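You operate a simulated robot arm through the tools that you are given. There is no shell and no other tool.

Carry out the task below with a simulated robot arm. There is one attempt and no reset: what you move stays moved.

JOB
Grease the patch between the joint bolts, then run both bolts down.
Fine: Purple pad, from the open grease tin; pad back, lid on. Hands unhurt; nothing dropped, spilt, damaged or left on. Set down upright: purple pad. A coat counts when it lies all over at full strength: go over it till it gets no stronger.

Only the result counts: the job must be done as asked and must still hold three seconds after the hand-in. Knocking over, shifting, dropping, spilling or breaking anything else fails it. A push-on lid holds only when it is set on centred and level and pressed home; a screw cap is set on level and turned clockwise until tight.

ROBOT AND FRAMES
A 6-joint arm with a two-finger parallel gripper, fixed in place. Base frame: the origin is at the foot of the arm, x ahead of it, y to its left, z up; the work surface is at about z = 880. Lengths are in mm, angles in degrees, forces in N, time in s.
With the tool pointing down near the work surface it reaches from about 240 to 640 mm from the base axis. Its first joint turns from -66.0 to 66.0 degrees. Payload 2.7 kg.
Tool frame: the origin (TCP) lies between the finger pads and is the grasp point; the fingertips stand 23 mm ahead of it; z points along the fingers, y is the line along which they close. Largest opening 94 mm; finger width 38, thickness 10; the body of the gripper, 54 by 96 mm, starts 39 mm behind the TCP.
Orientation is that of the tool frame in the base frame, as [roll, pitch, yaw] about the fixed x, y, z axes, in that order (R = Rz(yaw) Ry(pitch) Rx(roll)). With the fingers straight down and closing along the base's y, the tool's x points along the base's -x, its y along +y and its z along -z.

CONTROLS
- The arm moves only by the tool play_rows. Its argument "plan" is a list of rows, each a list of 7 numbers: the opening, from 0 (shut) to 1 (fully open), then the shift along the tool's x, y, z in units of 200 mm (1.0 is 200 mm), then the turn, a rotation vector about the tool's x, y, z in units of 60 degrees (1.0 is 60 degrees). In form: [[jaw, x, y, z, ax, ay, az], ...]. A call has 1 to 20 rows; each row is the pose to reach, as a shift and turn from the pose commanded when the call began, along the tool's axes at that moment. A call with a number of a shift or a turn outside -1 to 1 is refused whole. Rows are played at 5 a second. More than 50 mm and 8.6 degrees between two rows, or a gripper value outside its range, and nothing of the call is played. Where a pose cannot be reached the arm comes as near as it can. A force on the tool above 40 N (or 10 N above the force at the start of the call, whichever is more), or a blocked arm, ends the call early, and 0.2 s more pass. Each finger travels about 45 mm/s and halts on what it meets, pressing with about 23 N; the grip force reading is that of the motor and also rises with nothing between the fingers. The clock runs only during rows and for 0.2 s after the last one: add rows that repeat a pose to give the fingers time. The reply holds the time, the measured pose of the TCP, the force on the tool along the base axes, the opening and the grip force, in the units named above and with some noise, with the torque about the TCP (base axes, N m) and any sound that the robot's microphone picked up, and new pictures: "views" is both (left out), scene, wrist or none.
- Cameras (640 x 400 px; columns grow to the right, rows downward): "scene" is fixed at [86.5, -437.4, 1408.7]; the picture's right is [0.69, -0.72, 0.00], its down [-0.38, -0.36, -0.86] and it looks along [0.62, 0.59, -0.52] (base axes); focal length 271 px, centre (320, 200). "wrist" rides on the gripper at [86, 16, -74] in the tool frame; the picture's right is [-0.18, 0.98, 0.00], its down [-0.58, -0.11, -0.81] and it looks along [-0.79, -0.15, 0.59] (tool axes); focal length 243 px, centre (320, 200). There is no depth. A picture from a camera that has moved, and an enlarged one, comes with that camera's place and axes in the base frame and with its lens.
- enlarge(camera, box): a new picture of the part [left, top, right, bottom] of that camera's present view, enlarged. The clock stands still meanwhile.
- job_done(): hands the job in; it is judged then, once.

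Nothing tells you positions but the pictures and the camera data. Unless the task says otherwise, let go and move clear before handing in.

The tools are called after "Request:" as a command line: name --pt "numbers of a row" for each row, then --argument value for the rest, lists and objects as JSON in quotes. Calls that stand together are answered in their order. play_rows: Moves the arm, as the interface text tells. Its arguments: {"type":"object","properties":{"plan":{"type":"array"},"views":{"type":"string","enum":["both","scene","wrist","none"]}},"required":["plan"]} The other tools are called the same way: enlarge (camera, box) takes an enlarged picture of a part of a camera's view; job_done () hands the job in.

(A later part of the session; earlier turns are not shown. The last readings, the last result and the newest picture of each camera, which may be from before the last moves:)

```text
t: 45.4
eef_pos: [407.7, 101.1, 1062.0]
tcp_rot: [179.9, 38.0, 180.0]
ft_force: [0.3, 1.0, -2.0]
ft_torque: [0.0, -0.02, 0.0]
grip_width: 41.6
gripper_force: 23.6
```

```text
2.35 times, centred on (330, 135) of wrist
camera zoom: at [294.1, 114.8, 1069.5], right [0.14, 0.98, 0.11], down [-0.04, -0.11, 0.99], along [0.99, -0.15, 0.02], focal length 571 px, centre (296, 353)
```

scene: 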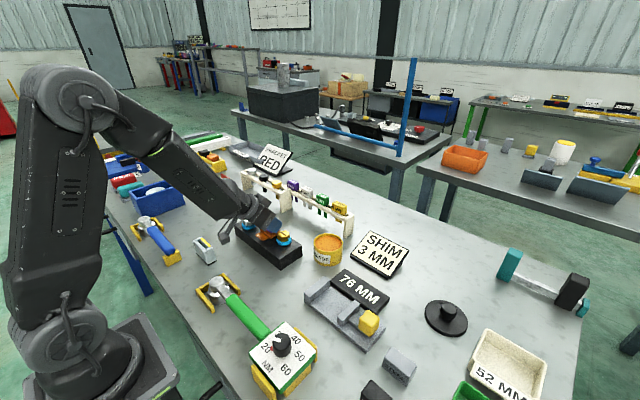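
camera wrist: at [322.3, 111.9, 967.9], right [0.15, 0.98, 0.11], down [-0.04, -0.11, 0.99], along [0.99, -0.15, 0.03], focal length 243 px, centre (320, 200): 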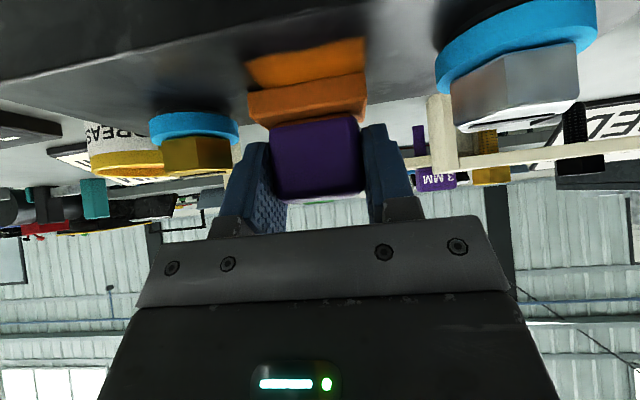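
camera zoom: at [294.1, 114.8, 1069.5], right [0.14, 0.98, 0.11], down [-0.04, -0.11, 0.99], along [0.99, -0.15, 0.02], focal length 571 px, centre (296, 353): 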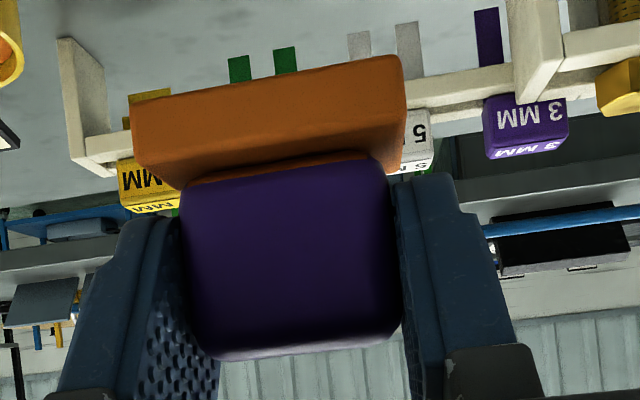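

Request:
play_rows --pt "0.3 -0.06 -0.16 0.07 0 0 0" --pt "0.3 -0.12 -0.32 0.14 0 0 0" --pt "0.3 -0.19 -0.48 0.22 0 0 0" --pt "0.3 -0.23 -0.64 0.34 0 0 0" --pt "0.3 -0.2425 -0.8 0.46 0 0 0" --pt "0.3 -0.2425 -0.8 0.526 0 0 0" --pt "0.3 -0.2425 -0.8 0.526 0 0 0" --views "none"

Request:
play_rows --pt "0.3 0 0 0 0 0 0" --views "both"

Request:
enlarge --camera "wrist" --box '[200, 0, 440, 160]'

Request:
enlarge --camera "scene" --box '[290, 195, 360, 275]'

Request:
enlarge --camera "scene" --box '[257, 221, 276, 234]'

```text
t: 47.0
eef_pos: [511.9, -62.4, 1010.7]
tcp_rot: [180.0, 38.1, 180.0]
ft_force: [0.9, -0.3, -1.3]
ft_torque: [-0.03, -0.01, -0.02]
grip_width: 41.7
gripper_force: 22.9
```

```text
t: 47.4
eef_pos: [511.4, -62.9, 1010.2]
tcp_rot: [179.9, 38.0, -179.9]
ft_force: [0.0, -0.1, -2.2]
ft_torque: [-0.04, -0.05, -0.01]
grip_width: 41.8
gripper_force: 23.0
camera wrist: at [397.8, -47.0, 1017.4], right [0.15, 0.98, 0.11], down [-0.04, -0.11, 0.99], along [0.99, -0.15, 0.02], focal length 243 px, centre (320, 200)
```

scene: 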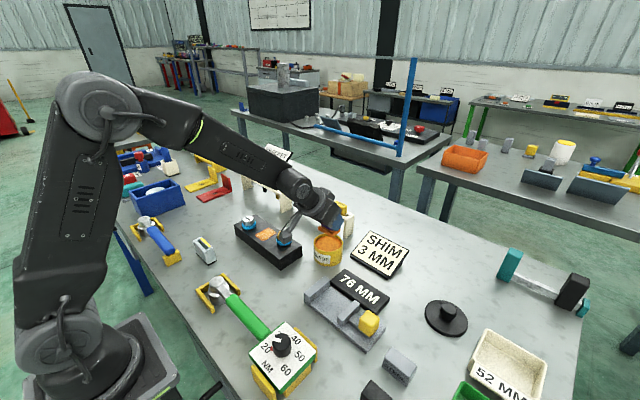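
wrist: 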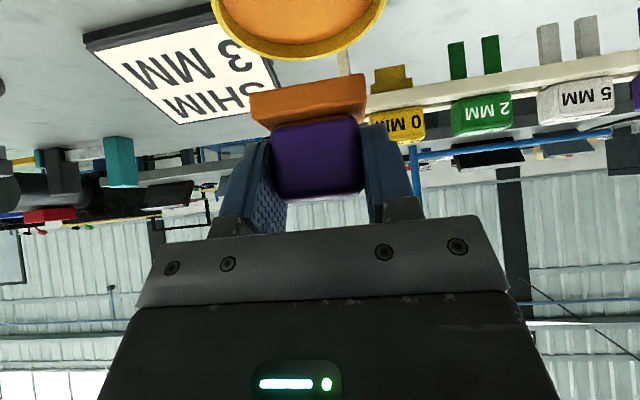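

```text
2.50 times, centred on (320, 80) of wrist
camera zoom: at [397.8, -47.0, 1017.4], right [0.15, 0.98, 0.11], down [-0.04, -0.11, 0.99], along [0.99, -0.15, 0.02], focal length 606 px, centre (320, 500)
```

zoom: 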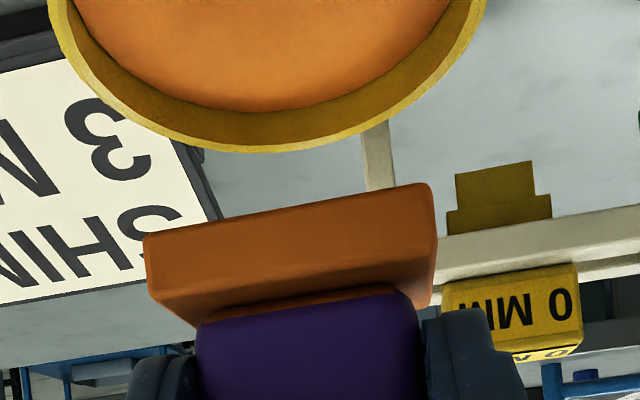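

```text
5.00 times, centred on (325, 235) of scene
camera zoom: at [86.6, -437.4, 1408.7], right [0.69, -0.72, 0.0], down [-0.38, -0.36, -0.86], along [0.62, 0.59, -0.52], focal length 1355 px, centre (295, 25)
```

zoom: 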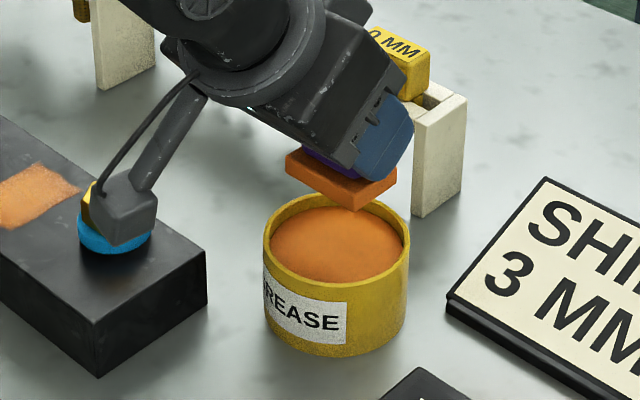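

```text
16.00 times, centred on (266, 228) of scene
camera zoom: at [86.6, -437.4, 1408.7], right [0.69, -0.72, 0.0], down [-0.38, -0.36, -0.86], along [0.62, 0.59, -0.52], focal length 4336 px, centre (1176, -240)
```

zoom: 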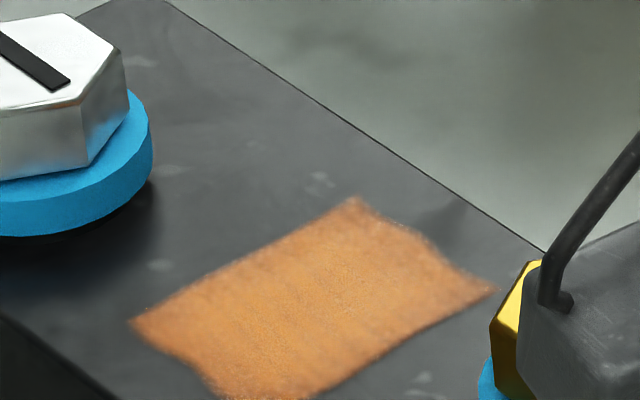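

Request:
play_rows --pt "0.3 0.04 0 0.051 0 0 0" --pt "0.3 0.08 0 0.102 0 0 0" --pt "0.3 0.12 0.002 0.1536 0 0 0" --pt "0.3 0.1459 0.004 0.1868 0 0 0" --pt "0.3 0.1459 0.004 0.1868 0 0 0" --views "none"

Request:
play_rows --pt "0.3 0.003 0 0.004 0 0 0" --pt "0.3 0.0062 0 0.0079 0 0 0" --pt "0.3 0.0062 0 0.0079 0 0 0" --views "none"

```text
t: 48.6
eef_pos: [511.8, -61.1, 964.5]
tcp_rot: [-180.0, 38.2, 180.0]
ft_force: [-0.7, -0.2, 1.2]
ft_torque: [0.05, 0.03, 0.03]
grip_width: 41.7
gripper_force: 23.1
```

```text
t: 49.4
eef_pos: [511.8, -61.3, 963.7]
tcp_rot: [-179.8, 38.2, 180.0]
ft_force: [-3.7, 1.6, 20.5]
ft_torque: [0.2, 0.46, -0.02]
grip_width: 41.8
gripper_force: 23.1
```

Request:
play_rows --pt "0.3 -0.06 0 -0.077 0 0 0" --pt "0.3 -0.14 0 -0.179 0 0 0" --pt "0.3 -0.2463 0 -0.3152 0 0 0" --pt "0.3 -0.18 0.15 -0.366 0 0 0" --pt "0.3 -0.11 0.31 -0.42 0 0 0" --pt "0.3 -0.04 0.47 -0.476 0 0 0" --pt "0.3 0.03 0.63 -0.53 0 0 0" --pt "0.3 0.0984 0.7975 -0.5847 0 0 0" --pt "0.3 0.0984 0.7975 -0.5847 0 0 0" --views "none"

Request:
play_rows --pt "0.3 0 0 0 0 0 0" --views "none"

Request:
enlarge --camera "scene" --box '[225, 190, 345, 275]'

```text
t: 51.4
eef_pos: [425.0, 100.5, 1042.2]
tcp_rot: [180.0, 38.0, 179.9]
ft_force: [-0.6, -0.2, -1.6]
ft_torque: [0.01, 0.02, 0.0]
grip_width: 41.4
gripper_force: 23.1
```

```text
t: 51.8
eef_pos: [424.0, 98.9, 1040.7]
tcp_rot: [179.9, 38.0, 180.0]
ft_force: [-0.4, -0.1, -1.5]
ft_torque: [-0.01, 0.01, -0.01]
grip_width: 42.0
gripper_force: 22.7
```

```text
4.71 times, centred on (285, 232) of scene
camera zoom: at [86.6, -437.4, 1408.7], right [0.69, -0.72, 0.0], down [-0.38, -0.36, -0.86], along [0.62, 0.59, -0.52], focal length 1275 px, centre (485, 47)
```

zoom: 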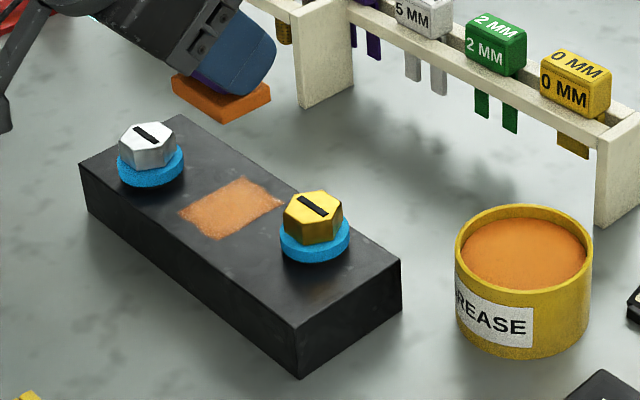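

Request:
play_rows --pt "0.3 0.08 0 0.13 0 0 0" --pt "0.3 0.14 0 0.25 0 0 0" --pt "0.3 0.18 0 0.343 0 0 0" --pt "0.3 0.196 0 0.3646 0 0 0" --pt "0.3 0.196 0.055 0.3646 0 0 0" --pt "0.3 0.196 0 0.3646 0 0 0" --pt "0.3 0.196 -0.055 0.3646 0 0 0" --pt "0.3 0.2236 -0.055 0.3431 0 0 0" --pt "0.3 0.2236 0 0.3431 0 0 0" --pt "0.3 0.2236 0.055 0.3431 0 0 0" --pt "0.3 0.2512 0.055 0.3215 0 0 0" --pt "0.3 0.2512 0 0.3215 0 0 0" --pt "0.3 0.2512 -0.055 0.3215 0 0 0" --pt "0.3 0.2788 -0.055 0.3 0 0 0" --pt "0.3 0.2788 0 0.3 0 0 0" --pt "0.3 0.2788 0.055 0.3 0 0 0" --pt "0.3 0.3064 0.055 0.2784 0 0 0" --pt "0.3 0.3064 0 0.2784 0 0 0" --pt "0.3 0.3064 -0.055 0.2784 0 0 0" --pt "0.3 0.3064 0 0.2784 0 0 0" --views "none"

Request:
play_rows --pt "0.3 -0.0276 0 0.0216 0 0 0" --pt "0.3 -0.0276 0.05 0.0216 0 0 0" --pt "0.3 -0.0276 -0.05 0.0216 0 0 0" --pt "0.3 -0.0552 -0.05 0.0431 0 0 0" --pt "0.3 -0.0552 0.05 0.0431 0 0 0" --pt "0.3 -0.0828 0.05 0.0647 0 0 0" --pt "0.3 -0.0828 -0.05 0.0647 0 0 0" --pt "0.3 -0.1104 -0.05 0.0862 0 0 0" --pt "0.3 -0.1104 0.05 0.0862 0 0 0" --pt "0.3 -0.1104 0.0 0.0862 0 0 0" --pt "0.3 -0.13 0 0.06 0 0 0" --pt "0.3 -0.17 0 0.009 0 0 0" --pt "0.3 -0.25 0 -0.093 0 0 0" --pt "0.3 -0.35 0 -0.221 0 0 0" --pt "0.3 -0.35 0 -0.221 0 0 0" --views "both"

Request:
enlarge --camera "scene" --box '[257, 221, 276, 234]'

Request:
enlarge --camera "wrist" --box '[230, 50, 430, 220]'

```text
t: 56.0
eef_pos: [410.1, 96.7, 961.1]
tcp_rot: [180.0, 38.1, 179.7]
ft_force: [1.3, -10.1, 24.9]
ft_torque: [-0.22, 0.18, 0.03]
grip_width: 41.8
gripper_force: 23.1
```

```text
t: 59.2
eef_pos: [436.6, 97.0, 1038.2]
tcp_rot: [180.0, 38.0, -180.0]
ft_force: [-0.4, 0.2, -2.4]
ft_torque: [0.02, 0.01, 0.0]
grip_width: 41.9
gripper_force: 22.3
camera wrist: at [323.0, 112.5, 1044.6], right [0.15, 0.98, 0.11], down [-0.04, -0.11, 0.99], along [0.99, -0.15, 0.02], focal length 243 px, centre (320, 200)
```

scene: 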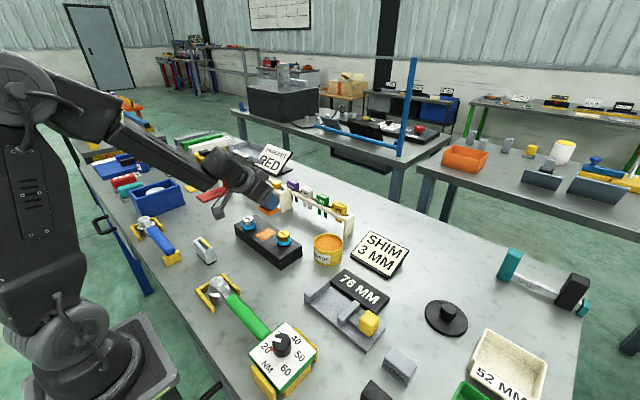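
wrist: 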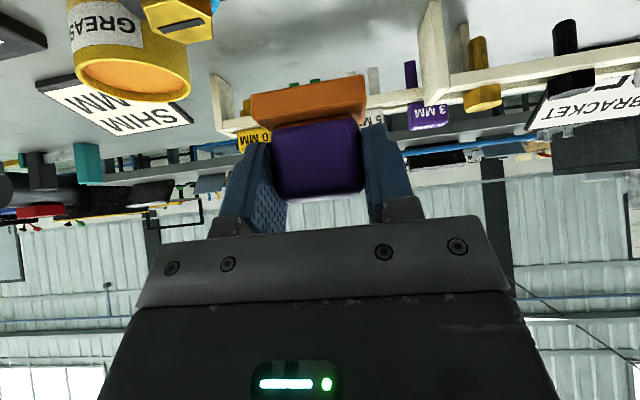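

```text
16.00 times, centred on (266, 228) of scene
camera zoom: at [86.6, -437.4, 1408.7], right [0.69, -0.72, 0.0], down [-0.38, -0.36, -0.86], along [0.62, 0.59, -0.52], focal length 4336 px, centre (1176, -240)
```

zoom: 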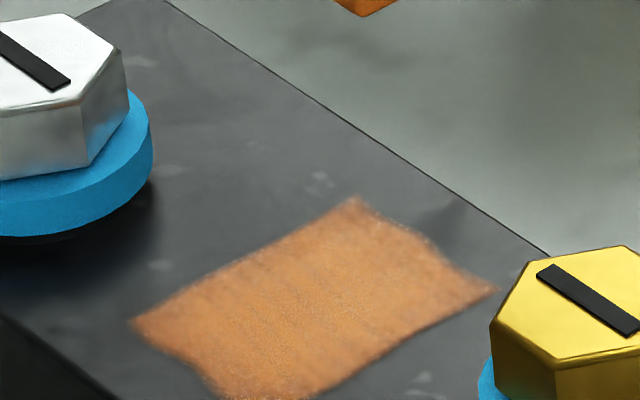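

```text
2.35 times, centred on (330, 135) of wrist
camera zoom: at [323.0, 112.5, 1044.6], right [0.15, 0.98, 0.11], down [-0.04, -0.11, 0.99], along [0.99, -0.15, 0.02], focal length 571 px, centre (296, 353)
```

zoom: 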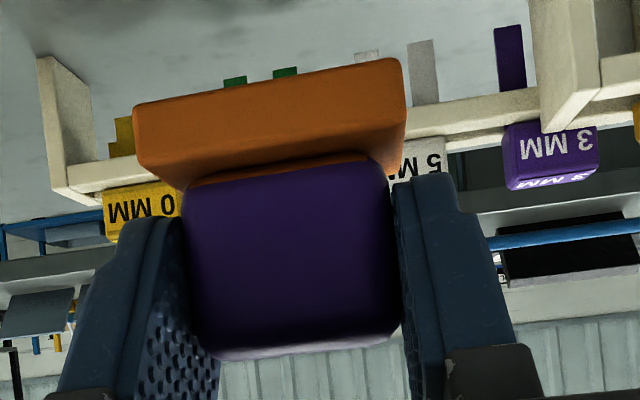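

The coat stopped changing over the last passes, so the patch (x 399–449, y 78–118) is at full strength. Next I'll return the pad to its place.

Request:
play_rows --pt "0.3 -0.05 -0.2 0.03 0 0 0" --pt "0.3 -0.1 -0.4 0.07 0 0 0" --pt "0.3 -0.15 -0.6 0.11 0 0 0" --pt "0.3 -0.2 -0.8 0.15 0 0 0" --pt "0.3 -0.25 -0.985 0.186 0 0 0" --pt "0.3 -0.25 -0.985 0.186 0 0 0" --views "none"

Request:
play_rows --pt "0.3 -0.08 -0.16 0.064 0 0 0" --pt "0.3 -0.16 -0.33 0.128 0 0 0" --pt "0.3 -0.245 -0.5 0.192 0 0 0" --pt "0.3 -0.33 -0.67 0.256 0 0 0" --pt "0.3 -0.41 -0.84 0.32 0 0 0" --pt "0.3 -0.4925 -1.0 0.385 0 0 0" --pt "0.3 -0.4925 -1.0 0.385 0 0 0" --views "none"

Request:
play_rows --pt "0.3 0 0 0 0 0 0" --views "both"

Request:
enlarge --camera "scene" --box '[390, 200, 490, 290]'

```text
t: 60.6
eef_pos: [499.9, -101.2, 1039.7]
tcp_rot: [-180.0, 38.0, 180.0]
ft_force: [0.0, 0.0, -1.0]
ft_torque: [-0.01, 0.01, 0.02]
grip_width: 41.8
gripper_force: 23.7
```

```text
t: 62.2
eef_pos: [627.4, -298.5, 1039.6]
tcp_rot: [-179.9, 37.9, -180.0]
ft_force: [-0.4, 0.6, -1.9]
ft_torque: [-0.04, 0.0, 0.02]
grip_width: 41.5
gripper_force: 23.1
```

```text
t: 62.6
eef_pos: [627.8, -299.5, 1038.7]
tcp_rot: [180.0, 38.0, -179.9]
ft_force: [-0.1, 0.0, -1.4]
ft_torque: [0.01, 0.01, 0.01]
grip_width: 41.7
gripper_force: 23.0
camera wrist: at [513.8, -283.9, 1046.1], right [0.15, 0.98, 0.11], down [-0.04, -0.11, 0.99], along [0.99, -0.15, 0.02], focal length 243 px, centre (320, 200)
```

scene: 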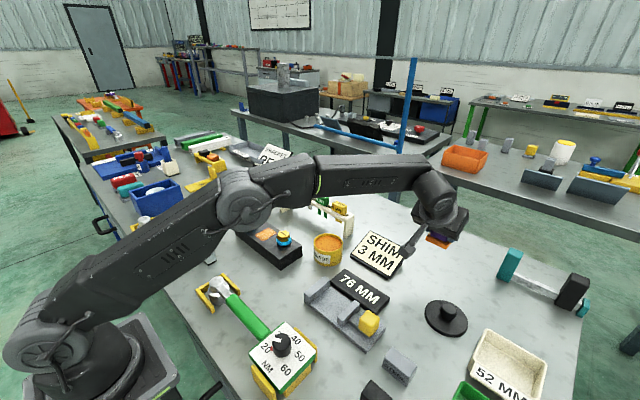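
wrist: 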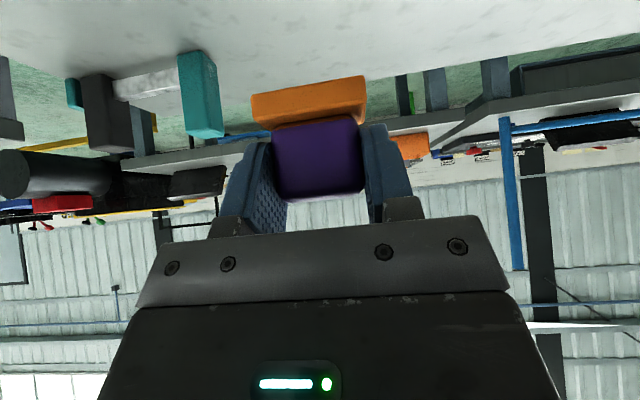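

```text
4.44 times, centred on (440, 245) of scene
camera zoom: at [86.6, -437.4, 1408.7], right [0.69, -0.72, 0.0], down [-0.38, -0.36, -0.86], along [0.62, 0.59, -0.52], focal length 1204 px, centre (-213, 0)
```

zoom: 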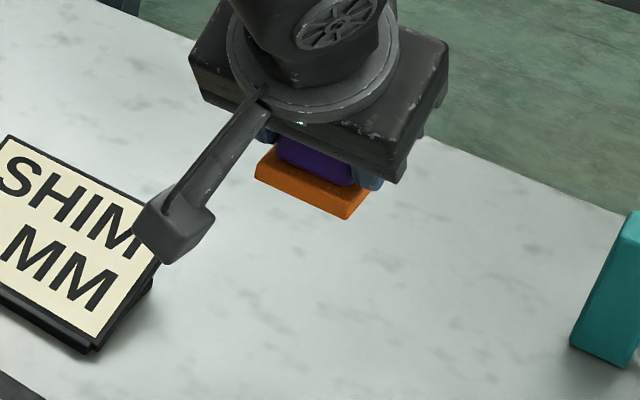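

Request:
play_rows --pt "0.3 -0.066 -0.009 0.051 0 0 0" --pt "0.3 -0.1315 -0.0175 0.103 0 0 0" --pt "0.3 -0.039 -0.0175 0.221 0 0 0" --pt "0.3 0.053 -0.0175 0.339 0 0 0" --pt "0.3 0.145 -0.0175 0.457 0 0 0" --pt "0.3 0.204 -0.0175 0.5325 0 0 0" --pt "0.3 0.204 -0.0175 0.5325 0 0 0" --views "both"

Request:
enlarge --camera "wrist" --box '[200, 30, 440, 200]'

Request:
enlarge --camera "scene" --box '[390, 220, 480, 290]'

```text
t: 64.2
eef_pos: [657.2, -303.5, 930.2]
tcp_rot: [-180.0, 38.0, -179.9]
ft_force: [1.1, 0.6, -1.8]
ft_torque: [-0.01, 0.04, 0.02]
grip_width: 41.7
gripper_force: 22.9
camera wrist: at [544.4, -287.8, 936.9], right [0.15, 0.98, 0.11], down [-0.04, -0.11, 0.99], along [0.99, -0.15, 0.02], focal length 243 px, centre (320, 200)
```

scene: 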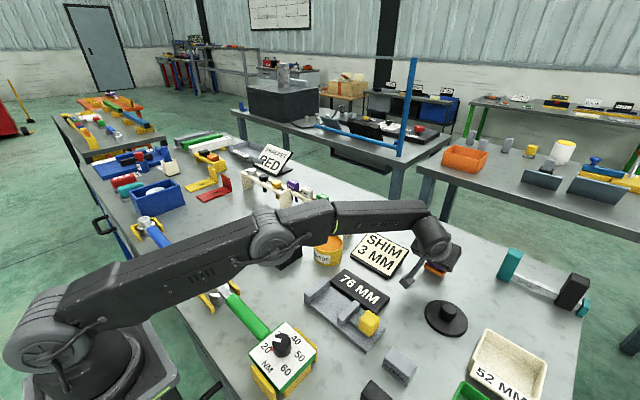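
wrist: 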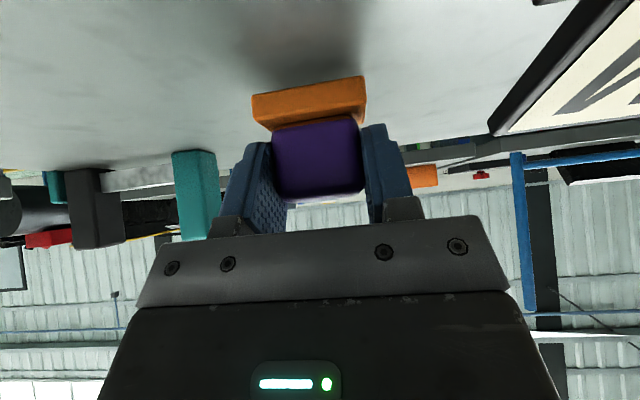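

```text
2.35 times, centred on (320, 115) of wrist
camera zoom: at [544.4, -287.8, 936.9], right [0.15, 0.98, 0.11], down [-0.04, -0.11, 0.99], along [0.99, -0.15, 0.02], focal length 571 px, centre (320, 400)
```

zoom: 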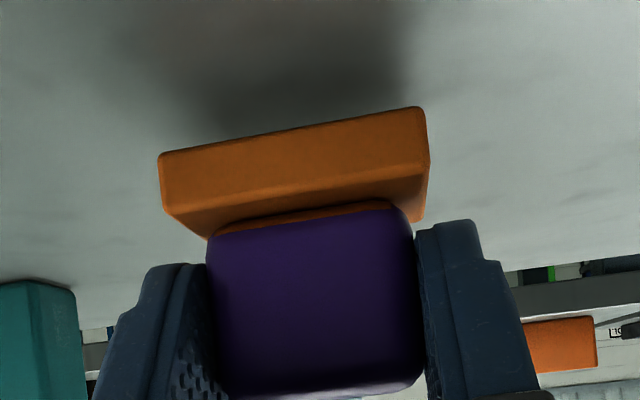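

```text
5.71 times, centred on (435, 255) of scene
camera zoom: at [86.6, -437.4, 1408.7], right [0.69, -0.72, 0.0], down [-0.38, -0.36, -0.86], along [0.62, 0.59, -0.52], focal length 1548 px, centre (-337, -114)
```

zoom: 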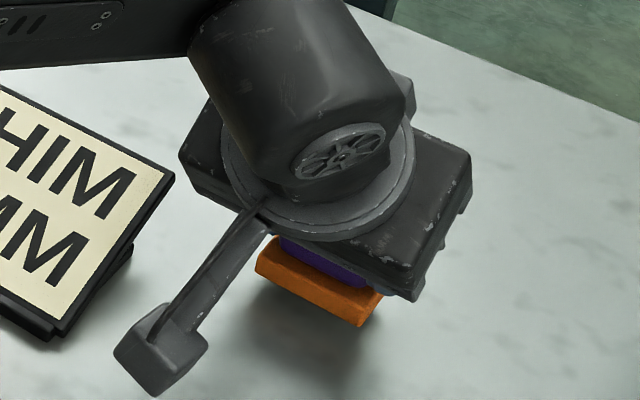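

Request:
play_rows --pt "0.3 0.0 0.003 0.018 0 0 0" --pt "0.3 0.0047 0.005 0.0344 0 0 0" --pt "0.3 0.0047 0.005 0.0344 0 0 0" --views "none"

Request:
play_rows --pt "0.3 0.003 0 0.004 0 0 0" --pt "0.3 0.0046 0 0.0059 0 0 0" --pt "0.3 0.0046 0 0.0059 0 0 0" --views "none"

```text
t: 65.0
eef_pos: [662.0, -302.3, 923.8]
tcp_rot: [-180.0, 37.9, -180.0]
ft_force: [0.0, -0.5, -1.6]
ft_torque: [-0.01, 0.02, -0.01]
grip_width: 42.1
gripper_force: 22.8
```

```text
t: 65.8
eef_pos: [661.9, -301.9, 922.6]
tcp_rot: [-180.0, 38.0, -179.9]
ft_force: [0.3, -0.4, -1.7]
ft_torque: [0.02, 0.01, 0.01]
grip_width: 41.7
gripper_force: 22.7
```

Request:
play_rows --pt "0.3 0.0015 0 0.002 0 0 0" --pt "0.3 0.003 0 0.004 0 0 0" --pt "0.3 0.003 0 0.004 0 0 0" --views "none"

Request:
play_rows --pt "0.3 0.0015 0 0.002 0 0 0" --pt "0.3 0.003 0 0.004 0 0 0" --pt "0.3 0.003 0 0.004 0 0 0" --views "none"

```text
t: 66.6
eef_pos: [661.2, -302.0, 921.3]
tcp_rot: [180.0, 38.0, 180.0]
ft_force: [0.2, -0.6, -1.9]
ft_torque: [-0.02, -0.03, 0.0]
grip_width: 41.6
gripper_force: 23.0
```

```text
t: 67.4
eef_pos: [664.0, -301.0, 921.5]
tcp_rot: [-179.9, 38.1, -179.9]
ft_force: [-1.1, -0.3, 5.0]
ft_torque: [0.09, 0.07, 0.05]
grip_width: 41.8
gripper_force: 23.4
```

Request:
play_rows --pt "0.5 0 0 0 0 0 0" --pt "0.6 0 0 0 0 0 0" --pt "0.68 0 0 0 0 0 0" --pt "0.68 0 0 0 0 0 0" --views "wrist"

Request:
enlarge --camera "wrist" --box '[200, 30, 440, 200]'

```text
t: 68.4
eef_pos: [663.2, -301.7, 921.7]
tcp_rot: [-180.0, 38.1, -179.9]
ft_force: [0.2, -2.2, 8.5]
ft_torque: [0.22, 0.01, -0.05]
grip_width: 63.0
gripper_force: 0.0
camera wrist: at [549.1, -285.6, 928.2], right [0.15, 0.98, 0.11], down [-0.04, -0.11, 0.99], along [0.99, -0.15, 0.02], focal length 243 px, centre (320, 200)
```

wrist: 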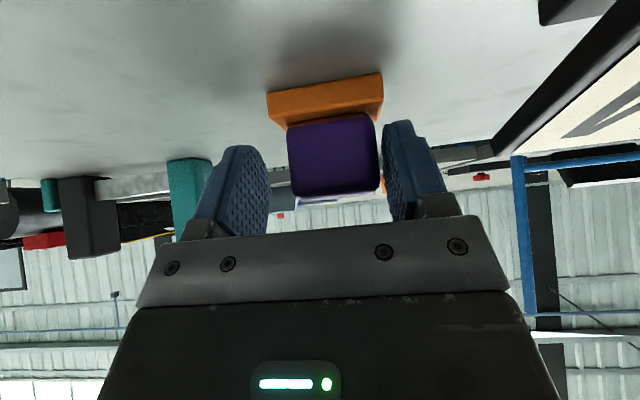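

```text
2.35 times, centred on (320, 115) of wrist
camera zoom: at [549.1, -285.6, 928.2], right [0.15, 0.98, 0.11], down [-0.04, -0.11, 0.99], along [0.99, -0.15, 0.02], focal length 571 px, centre (320, 400)
```

zoom: 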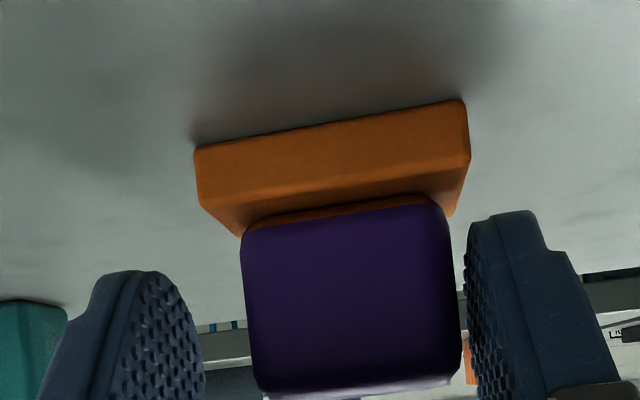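

The pad is back on the table upright, though it shifted about 6 mm as the fingers opened. I'll ease up first so the fingertip unloads, centre the fingers round the pad, then retreat along the tool axis.

Request:
play_rows --pt "0.68 -0.006 0 -0.008 0 0 0" --pt "0.68 -0.0123 0 -0.0158 0 0 0" --pt "0.68 -0.0123 0.0 -0.0158 0 0 0" --pt "0.68 -0.0123 0.015 -0.0158 0 0 0" --pt "0.68 -0.0123 0.03 -0.0158 0 0 0" --pt "0.68 -0.0123 0.03 -0.0158 0 0 0" --views "wrist"

Request:
enlarge --camera "wrist" --box '[200, 30, 440, 200]'

```text
t: 69.8
eef_pos: [662.2, -293.7, 924.4]
tcp_rot: [180.0, 38.1, 179.9]
ft_force: [-0.5, -0.3, 0.7]
ft_torque: [-0.01, -0.01, -0.01]
grip_width: 64.1
gripper_force: 0.1
camera wrist: at [547.7, -278.9, 931.5], right [0.15, 0.98, 0.11], down [-0.04, -0.11, 0.99], along [0.99, -0.15, 0.02], focal length 243 px, centre (320, 200)
```

wrist: 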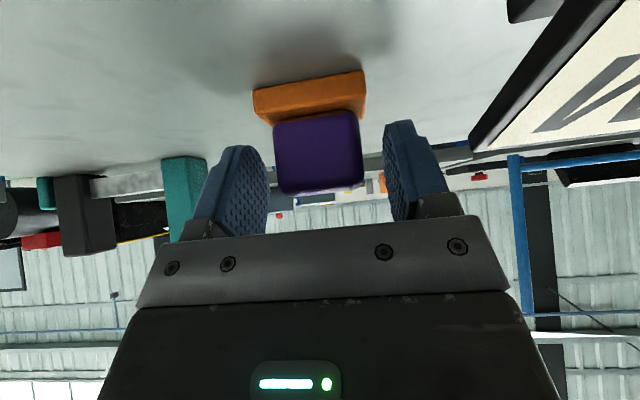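

```text
2.35 times, centred on (320, 115) of wrist
camera zoom: at [547.7, -278.9, 931.5], right [0.15, 0.98, 0.11], down [-0.04, -0.11, 0.99], along [0.99, -0.15, 0.02], focal length 571 px, centre (320, 400)
```

zoom: 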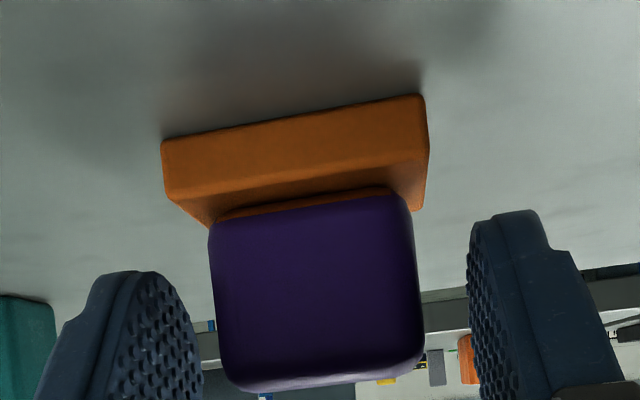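

Request:
play_rows --pt "0.68 0 0 -0.06 0 0 0" --pt "0.68 0 0 -0.16 0 0 0" --pt "0.68 0 0 -0.3 0 0 0" --pt "0.68 0 0 -0.45 0 0 0" --pt "0.8 0 0 -0.65 0 0 0" --pt "0.9 0 0 -0.65 0 0 0" --views "both"

Request:
enlarge --camera "wrist" --box '[260, 0, 380, 100]'

Request:
enlarge --camera "scene" --box '[410, 240, 470, 290]'

Request:
enlarge --camera "scene" --box '[410, 280, 490, 350]'

```text
t: 71.2
eef_pos: [581.4, -295.5, 1028.0]
tcp_rot: [179.9, 38.0, -180.0]
ft_force: [0.3, -0.3, -0.3]
ft_torque: [0.0, 0.01, 0.0]
grip_width: 84.1
gripper_force: 0.1
camera wrist: at [467.2, -280.0, 1034.2], right [0.15, 0.98, 0.11], down [-0.04, -0.11, 0.99], along [0.99, -0.15, 0.02], focal length 243 px, centre (320, 200)
```

scene: 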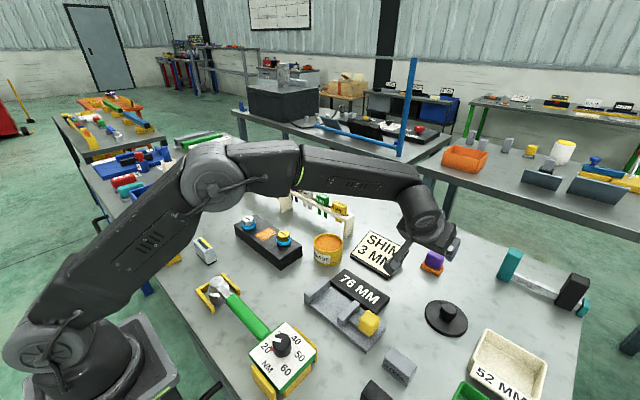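
wrist: 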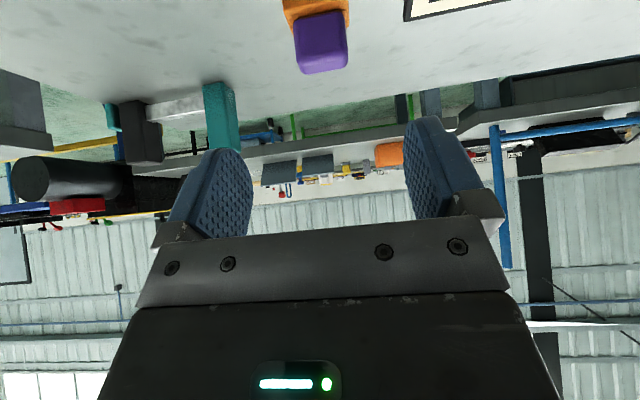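

```text
4.00 times, centred on (320, 50) of wrist
camera zoom: at [467.2, -280.0, 1034.2], right [0.15, 0.98, 0.11], down [-0.04, -0.11, 0.99], along [0.99, -0.15, 0.02], focal length 970 px, centre (320, 800)
```

zoom: 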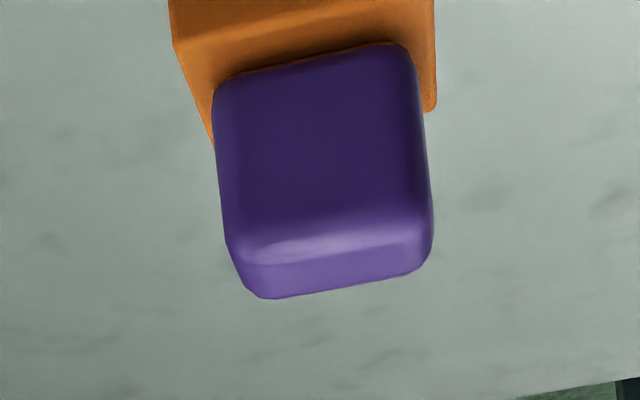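

```text
8.00 times, centred on (440, 265) of scene
camera zoom: at [86.5, -437.4, 1408.7], right [0.69, -0.72, 0.0], down [-0.38, -0.36, -0.86], along [0.62, 0.59, -0.52], focal length 2168 px, centre (-640, -320)
```

zoom: 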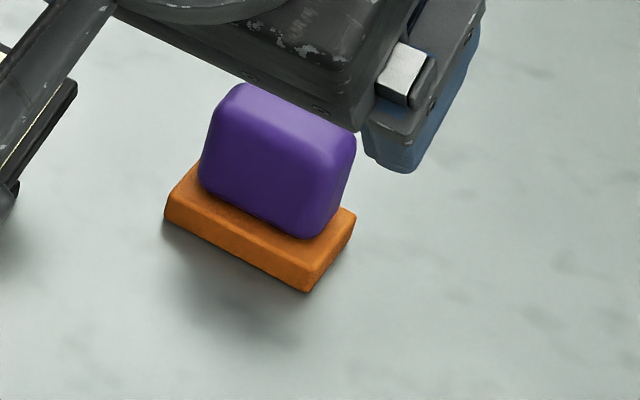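

```text
5.71 times, centred on (450, 315) of scene
camera zoom: at [86.5, -437.4, 1408.7], right [0.69, -0.72, 0.0], down [-0.38, -0.36, -0.86], along [0.62, 0.59, -0.52], focal length 1548 px, centre (-423, -457)
```

zoom: 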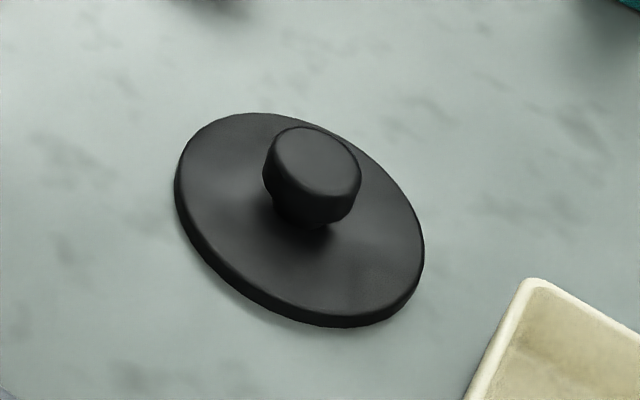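

The pad is standing upright back at its place. Next I'll pick up the lid by its knob at about (541,-380), with the tool tilted about 12° because it sits just past straight-down reach.

Request:
play_rows --pt "0.8 0.07 -0.07 0.0 0 0.07 0" --pt "0.7 0.14 -0.14 0.0 0 0.145 0" --pt "0.6 0.21 -0.21 0.005 0 0.22 0" --pt "0.6 0.28 -0.28 0.01 0 0.29 0" --pt "0.6 0.34 -0.35 0.015 0 0.36 0" --pt "0.6 0.405 -0.4225 0.02 0 0.433 0" --pt "0.6 0.405 -0.4225 0.02 0 0.433 0" --views "both"

Request:
enlarge --camera "wrist" --box '[240, 50, 420, 190]'

```text
t: 72.8
eef_pos: [518.9, -378.1, 973.8]
tcp_rot: [179.9, 11.9, -179.9]
ft_force: [0.4, -0.1, -0.6]
ft_torque: [-0.02, 0.01, -0.02]
grip_width: 56.3
gripper_force: 0.1
camera wrist: at [419.5, -363.7, 1030.5], right [0.18, 0.98, 0.04], down [0.4, -0.11, 0.91], along [0.9, -0.15, -0.41], focal length 243 px, centre (320, 200)
```

scene: 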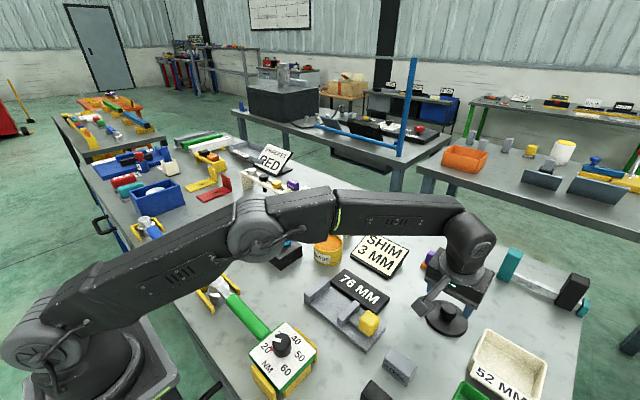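
wrist: 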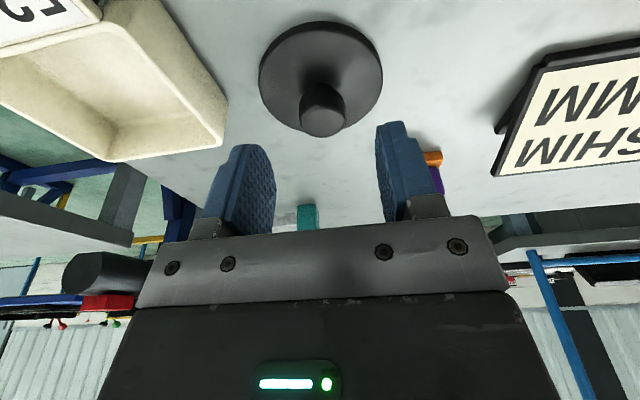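

```text
2.86 times, centred on (330, 120) of wrist
camera zoom: at [419.5, -363.7, 1030.5], right [0.18, 0.98, 0.04], down [0.4, -0.11, 0.91], along [0.9, -0.15, -0.41], focal length 693 px, centre (291, 429)
```

zoom: 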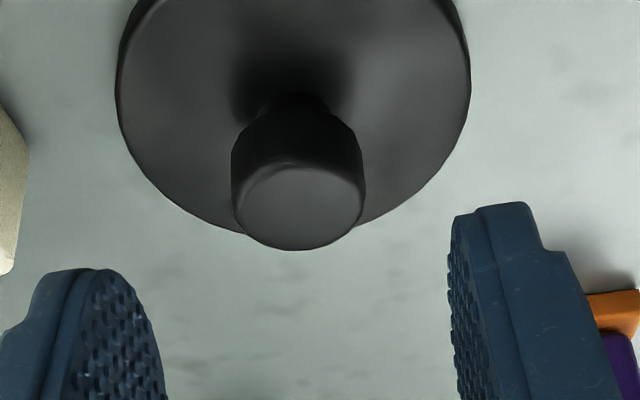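

Request:
play_rows --pt "0.6 -0.03 -0.003 0.07 0 0 0" --pt "0.6 -0.057 -0.006 0.14 0 0 0" --pt "0.6 -0.057 -0.007 0.21 0 0 0" --pt "0.6 -0.057 -0.007 0.26 0 0 0" --pt "0.6 -0.057 -0.007 0.285 0 0 0" --pt "0.6 -0.057 -0.007 0.285 0 0 0" --views "both"

Request:
enlarge --camera "wrist" --box '[240, 50, 420, 190]'

Request:
enlarge --camera "scene" --box '[400, 260, 500, 350]'

```text
t: 74.2
eef_pos: [543.3, -382.2, 920.2]
tcp_rot: [180.0, 12.0, -180.0]
ft_force: [-0.5, -0.4, -0.8]
ft_torque: [0.0, 0.01, -0.01]
grip_width: 56.4
gripper_force: 0.0
camera wrist: at [443.4, -365.7, 977.1], right [0.18, 0.98, 0.04], down [0.4, -0.11, 0.91], along [0.9, -0.15, -0.41], focal length 243 px, centre (320, 200)
```

scene: 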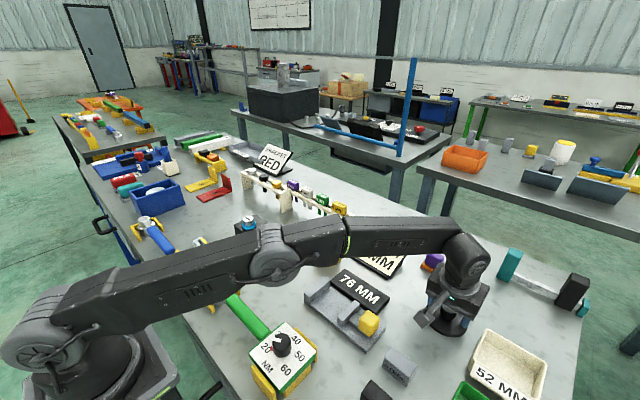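
wrist: 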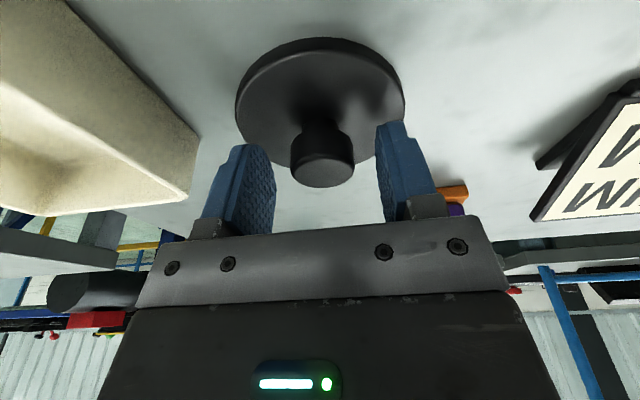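

```text
2.86 times, centred on (330, 120) of wrist
camera zoom: at [443.4, -365.7, 977.1], right [0.18, 0.98, 0.04], down [0.4, -0.11, 0.91], along [0.9, -0.15, -0.41], focal length 693 px, centre (291, 429)
```

zoom: 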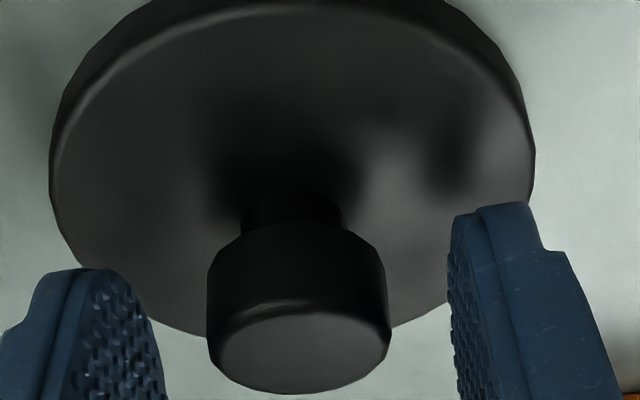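

```text
4.44 times, centred on (450, 305) of scene
camera zoom: at [86.5, -437.4, 1408.7], right [0.69, -0.72, 0.0], down [-0.38, -0.36, -0.86], along [0.62, 0.59, -0.52], focal length 1204 px, centre (-258, -267)
```

zoom: 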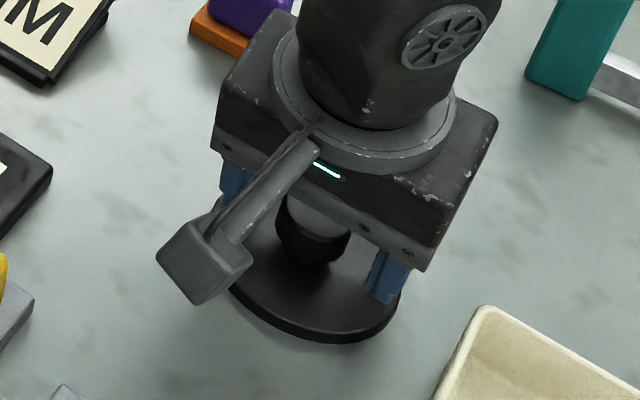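

Request:
play_rows --pt "0.6 -0.003 0 0.016 0 0 0" --pt "0.6 -0.003 0 0.016 0 0 0" --pt "0.4 -0.003 0 0.016 0 0 0" --pt "0.2 -0.003 0 0.016 0 0 0" --pt "0.2 -0.003 0 0.016 0 0 0" --pt "0.2 -0.003 0 0.016 0 0 0" --views "both"

Request:
enlarge --camera "wrist" --box '[240, 50, 420, 190]'

```text
t: 75.6
eef_pos: [544.6, -381.0, 918.1]
tcp_rot: [180.0, 12.1, 179.9]
ft_force: [-0.2, 0.4, -0.4]
ft_torque: [0.01, -0.01, 0.02]
grip_width: 30.6
gripper_force: 23.1
camera wrist: at [444.7, -365.8, 974.0], right [0.18, 0.98, 0.04], down [0.4, -0.11, 0.91], along [0.9, -0.15, -0.41], focal length 243 px, centre (320, 200)
```

scene: 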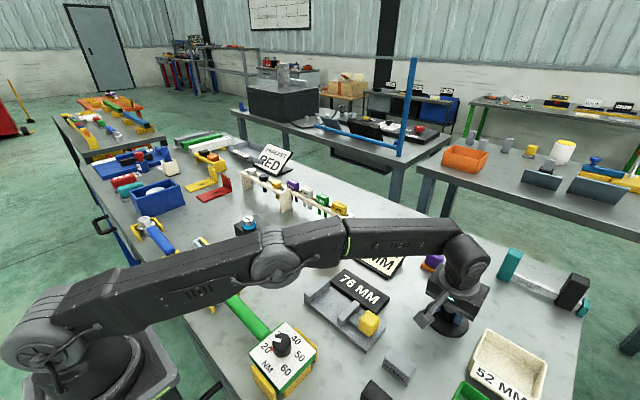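
wrist: 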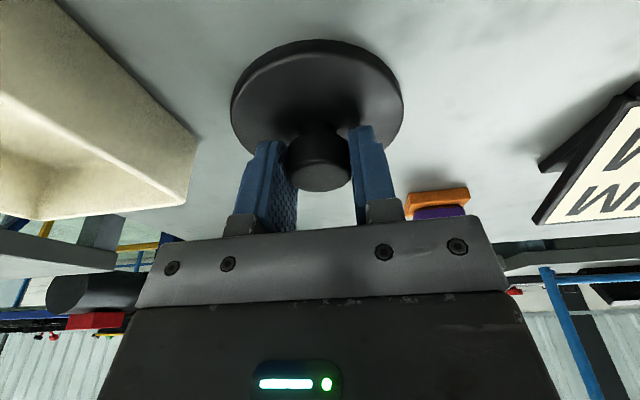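

```text
2.86 times, centred on (330, 120) of wrist
camera zoom: at [444.7, -365.8, 974.0], right [0.18, 0.98, 0.04], down [0.4, -0.11, 0.91], along [0.9, -0.15, -0.41], focal length 693 px, centre (291, 429)
```

zoom: 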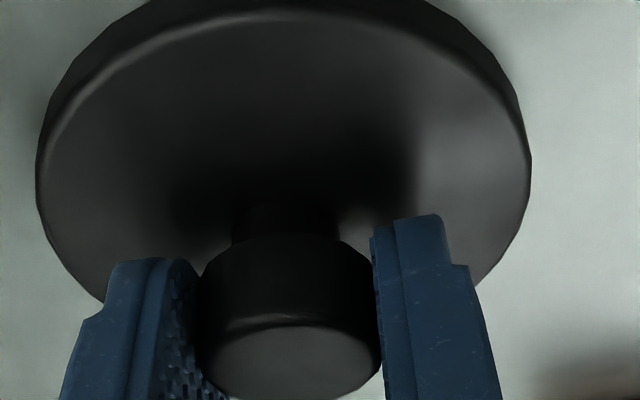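

The knob is gripped at 30.6 mm. I'll lift the lid and carry it inward toward the tin.

Request:
play_rows --pt "0.2 -0.01 0 -0.048 0 0 0" --pt "0.2 -0.03 0 -0.14 0 0 0" --pt "0.2 -0.0412 0 -0.2 0 0 0" --pt "0.2 0.03 0.1 -0.32 0 0 0" --pt "0.2 0.07 0.25 -0.45 0 0 0" --pt "0.2 0.07 0.45 -0.5 0 0 0" --pt "0.2 0.07 0.65 -0.5 0 0 0" --pt "0.2 0.07 0.85 -0.5 0 0 0" --pt "0.2 0.07 0.85 -0.5 0 0 0" --views "both"

Request:
enlarge --camera "wrist" --box '[200, 0, 440, 190]'

Request:
enlarge --camera "scene" --box '[340, 190, 460, 290]'

```text
t: 77.6
eef_pos: [509.8, -214.1, 1011.1]
tcp_rot: [-179.9, 11.9, -180.0]
ft_force: [0.9, -0.4, 0.0]
ft_torque: [0.0, 0.02, 0.02]
grip_width: 30.4
gripper_force: 23.1
camera wrist: at [410.5, -197.4, 1067.3], right [0.18, 0.98, 0.04], down [0.4, -0.11, 0.91], along [0.9, -0.15, -0.41], focal length 243 px, centre (320, 200)
```

scene: 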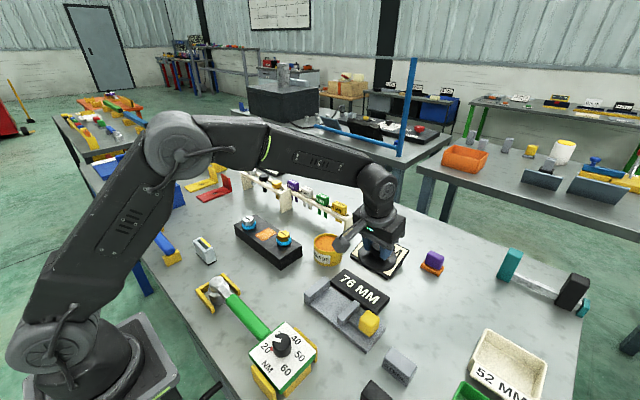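
wrist: 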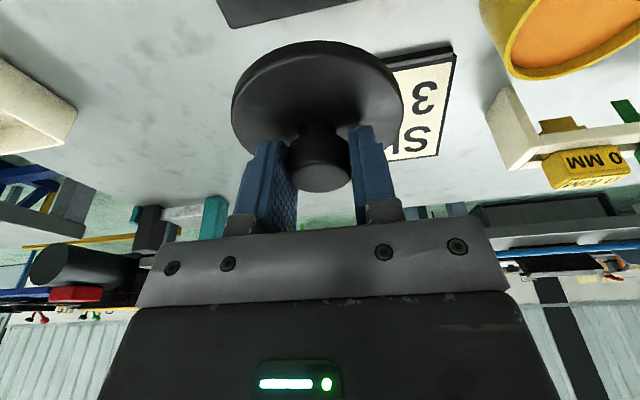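

```text
2.11 times, centred on (320, 95) of wrist
camera zoom: at [410.5, -197.4, 1067.3], right [0.18, 0.98, 0.04], down [0.4, -0.11, 0.91], along [0.9, -0.15, -0.41], focal length 511 px, centre (320, 421)
```

zoom: 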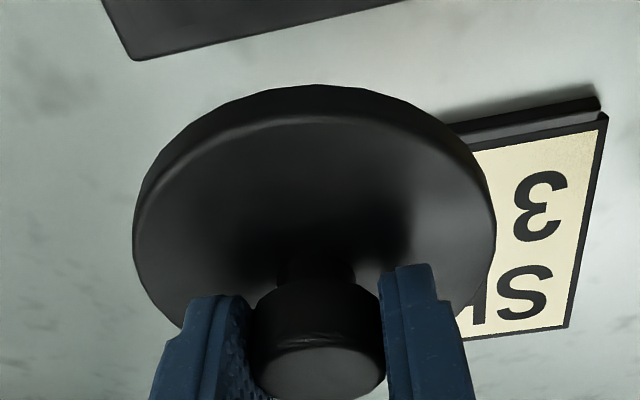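

```text
4.00 times, centred on (400, 240) of scene
camera zoom: at [86.6, -437.4, 1408.7], right [0.69, -0.72, 0.0], down [-0.38, -0.36, -0.86], along [0.62, 0.59, -0.52], focal length 1084 px, centre (0, 40)
```

zoom: 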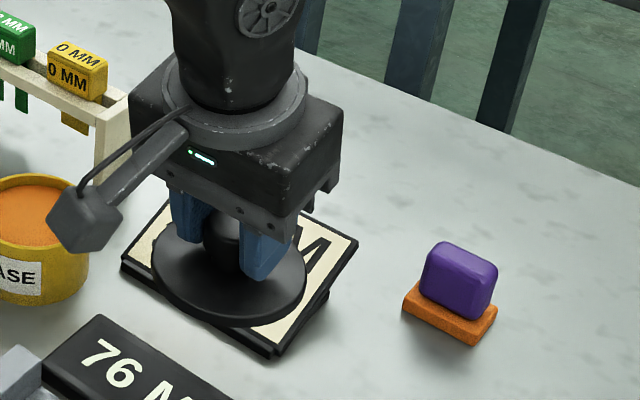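

Request:
play_rows --pt "0.2 0 0 0 0 0 0" --views "none"

Request:
play_rows --pt "0.2 0 0 0 0 0 0" --views "none"

Request:
play_rows --pt "0.2 0 0 0 0 0 0" --views "none"

```text
t: 78.0
eef_pos: [509.7, -214.3, 1010.8]
tcp_rot: [180.0, 11.9, -180.0]
ft_force: [0.1, 0.5, -1.1]
ft_torque: [-0.01, -0.01, -0.02]
grip_width: 30.4
gripper_force: 23.3
```

```text
t: 78.4
eef_pos: [510.1, -212.4, 1010.8]
tcp_rot: [180.0, 11.9, -180.0]
ft_force: [-0.3, 0.3, -0.3]
ft_torque: [0.01, -0.03, 0.02]
grip_width: 30.6
gripper_force: 22.8
```

```text
t: 78.8
eef_pos: [510.8, -213.7, 1011.2]
tcp_rot: [180.0, 12.0, -179.9]
ft_force: [-0.4, 0.2, -0.1]
ft_torque: [0.0, 0.02, 0.0]
grip_width: 30.4
gripper_force: 23.4
```

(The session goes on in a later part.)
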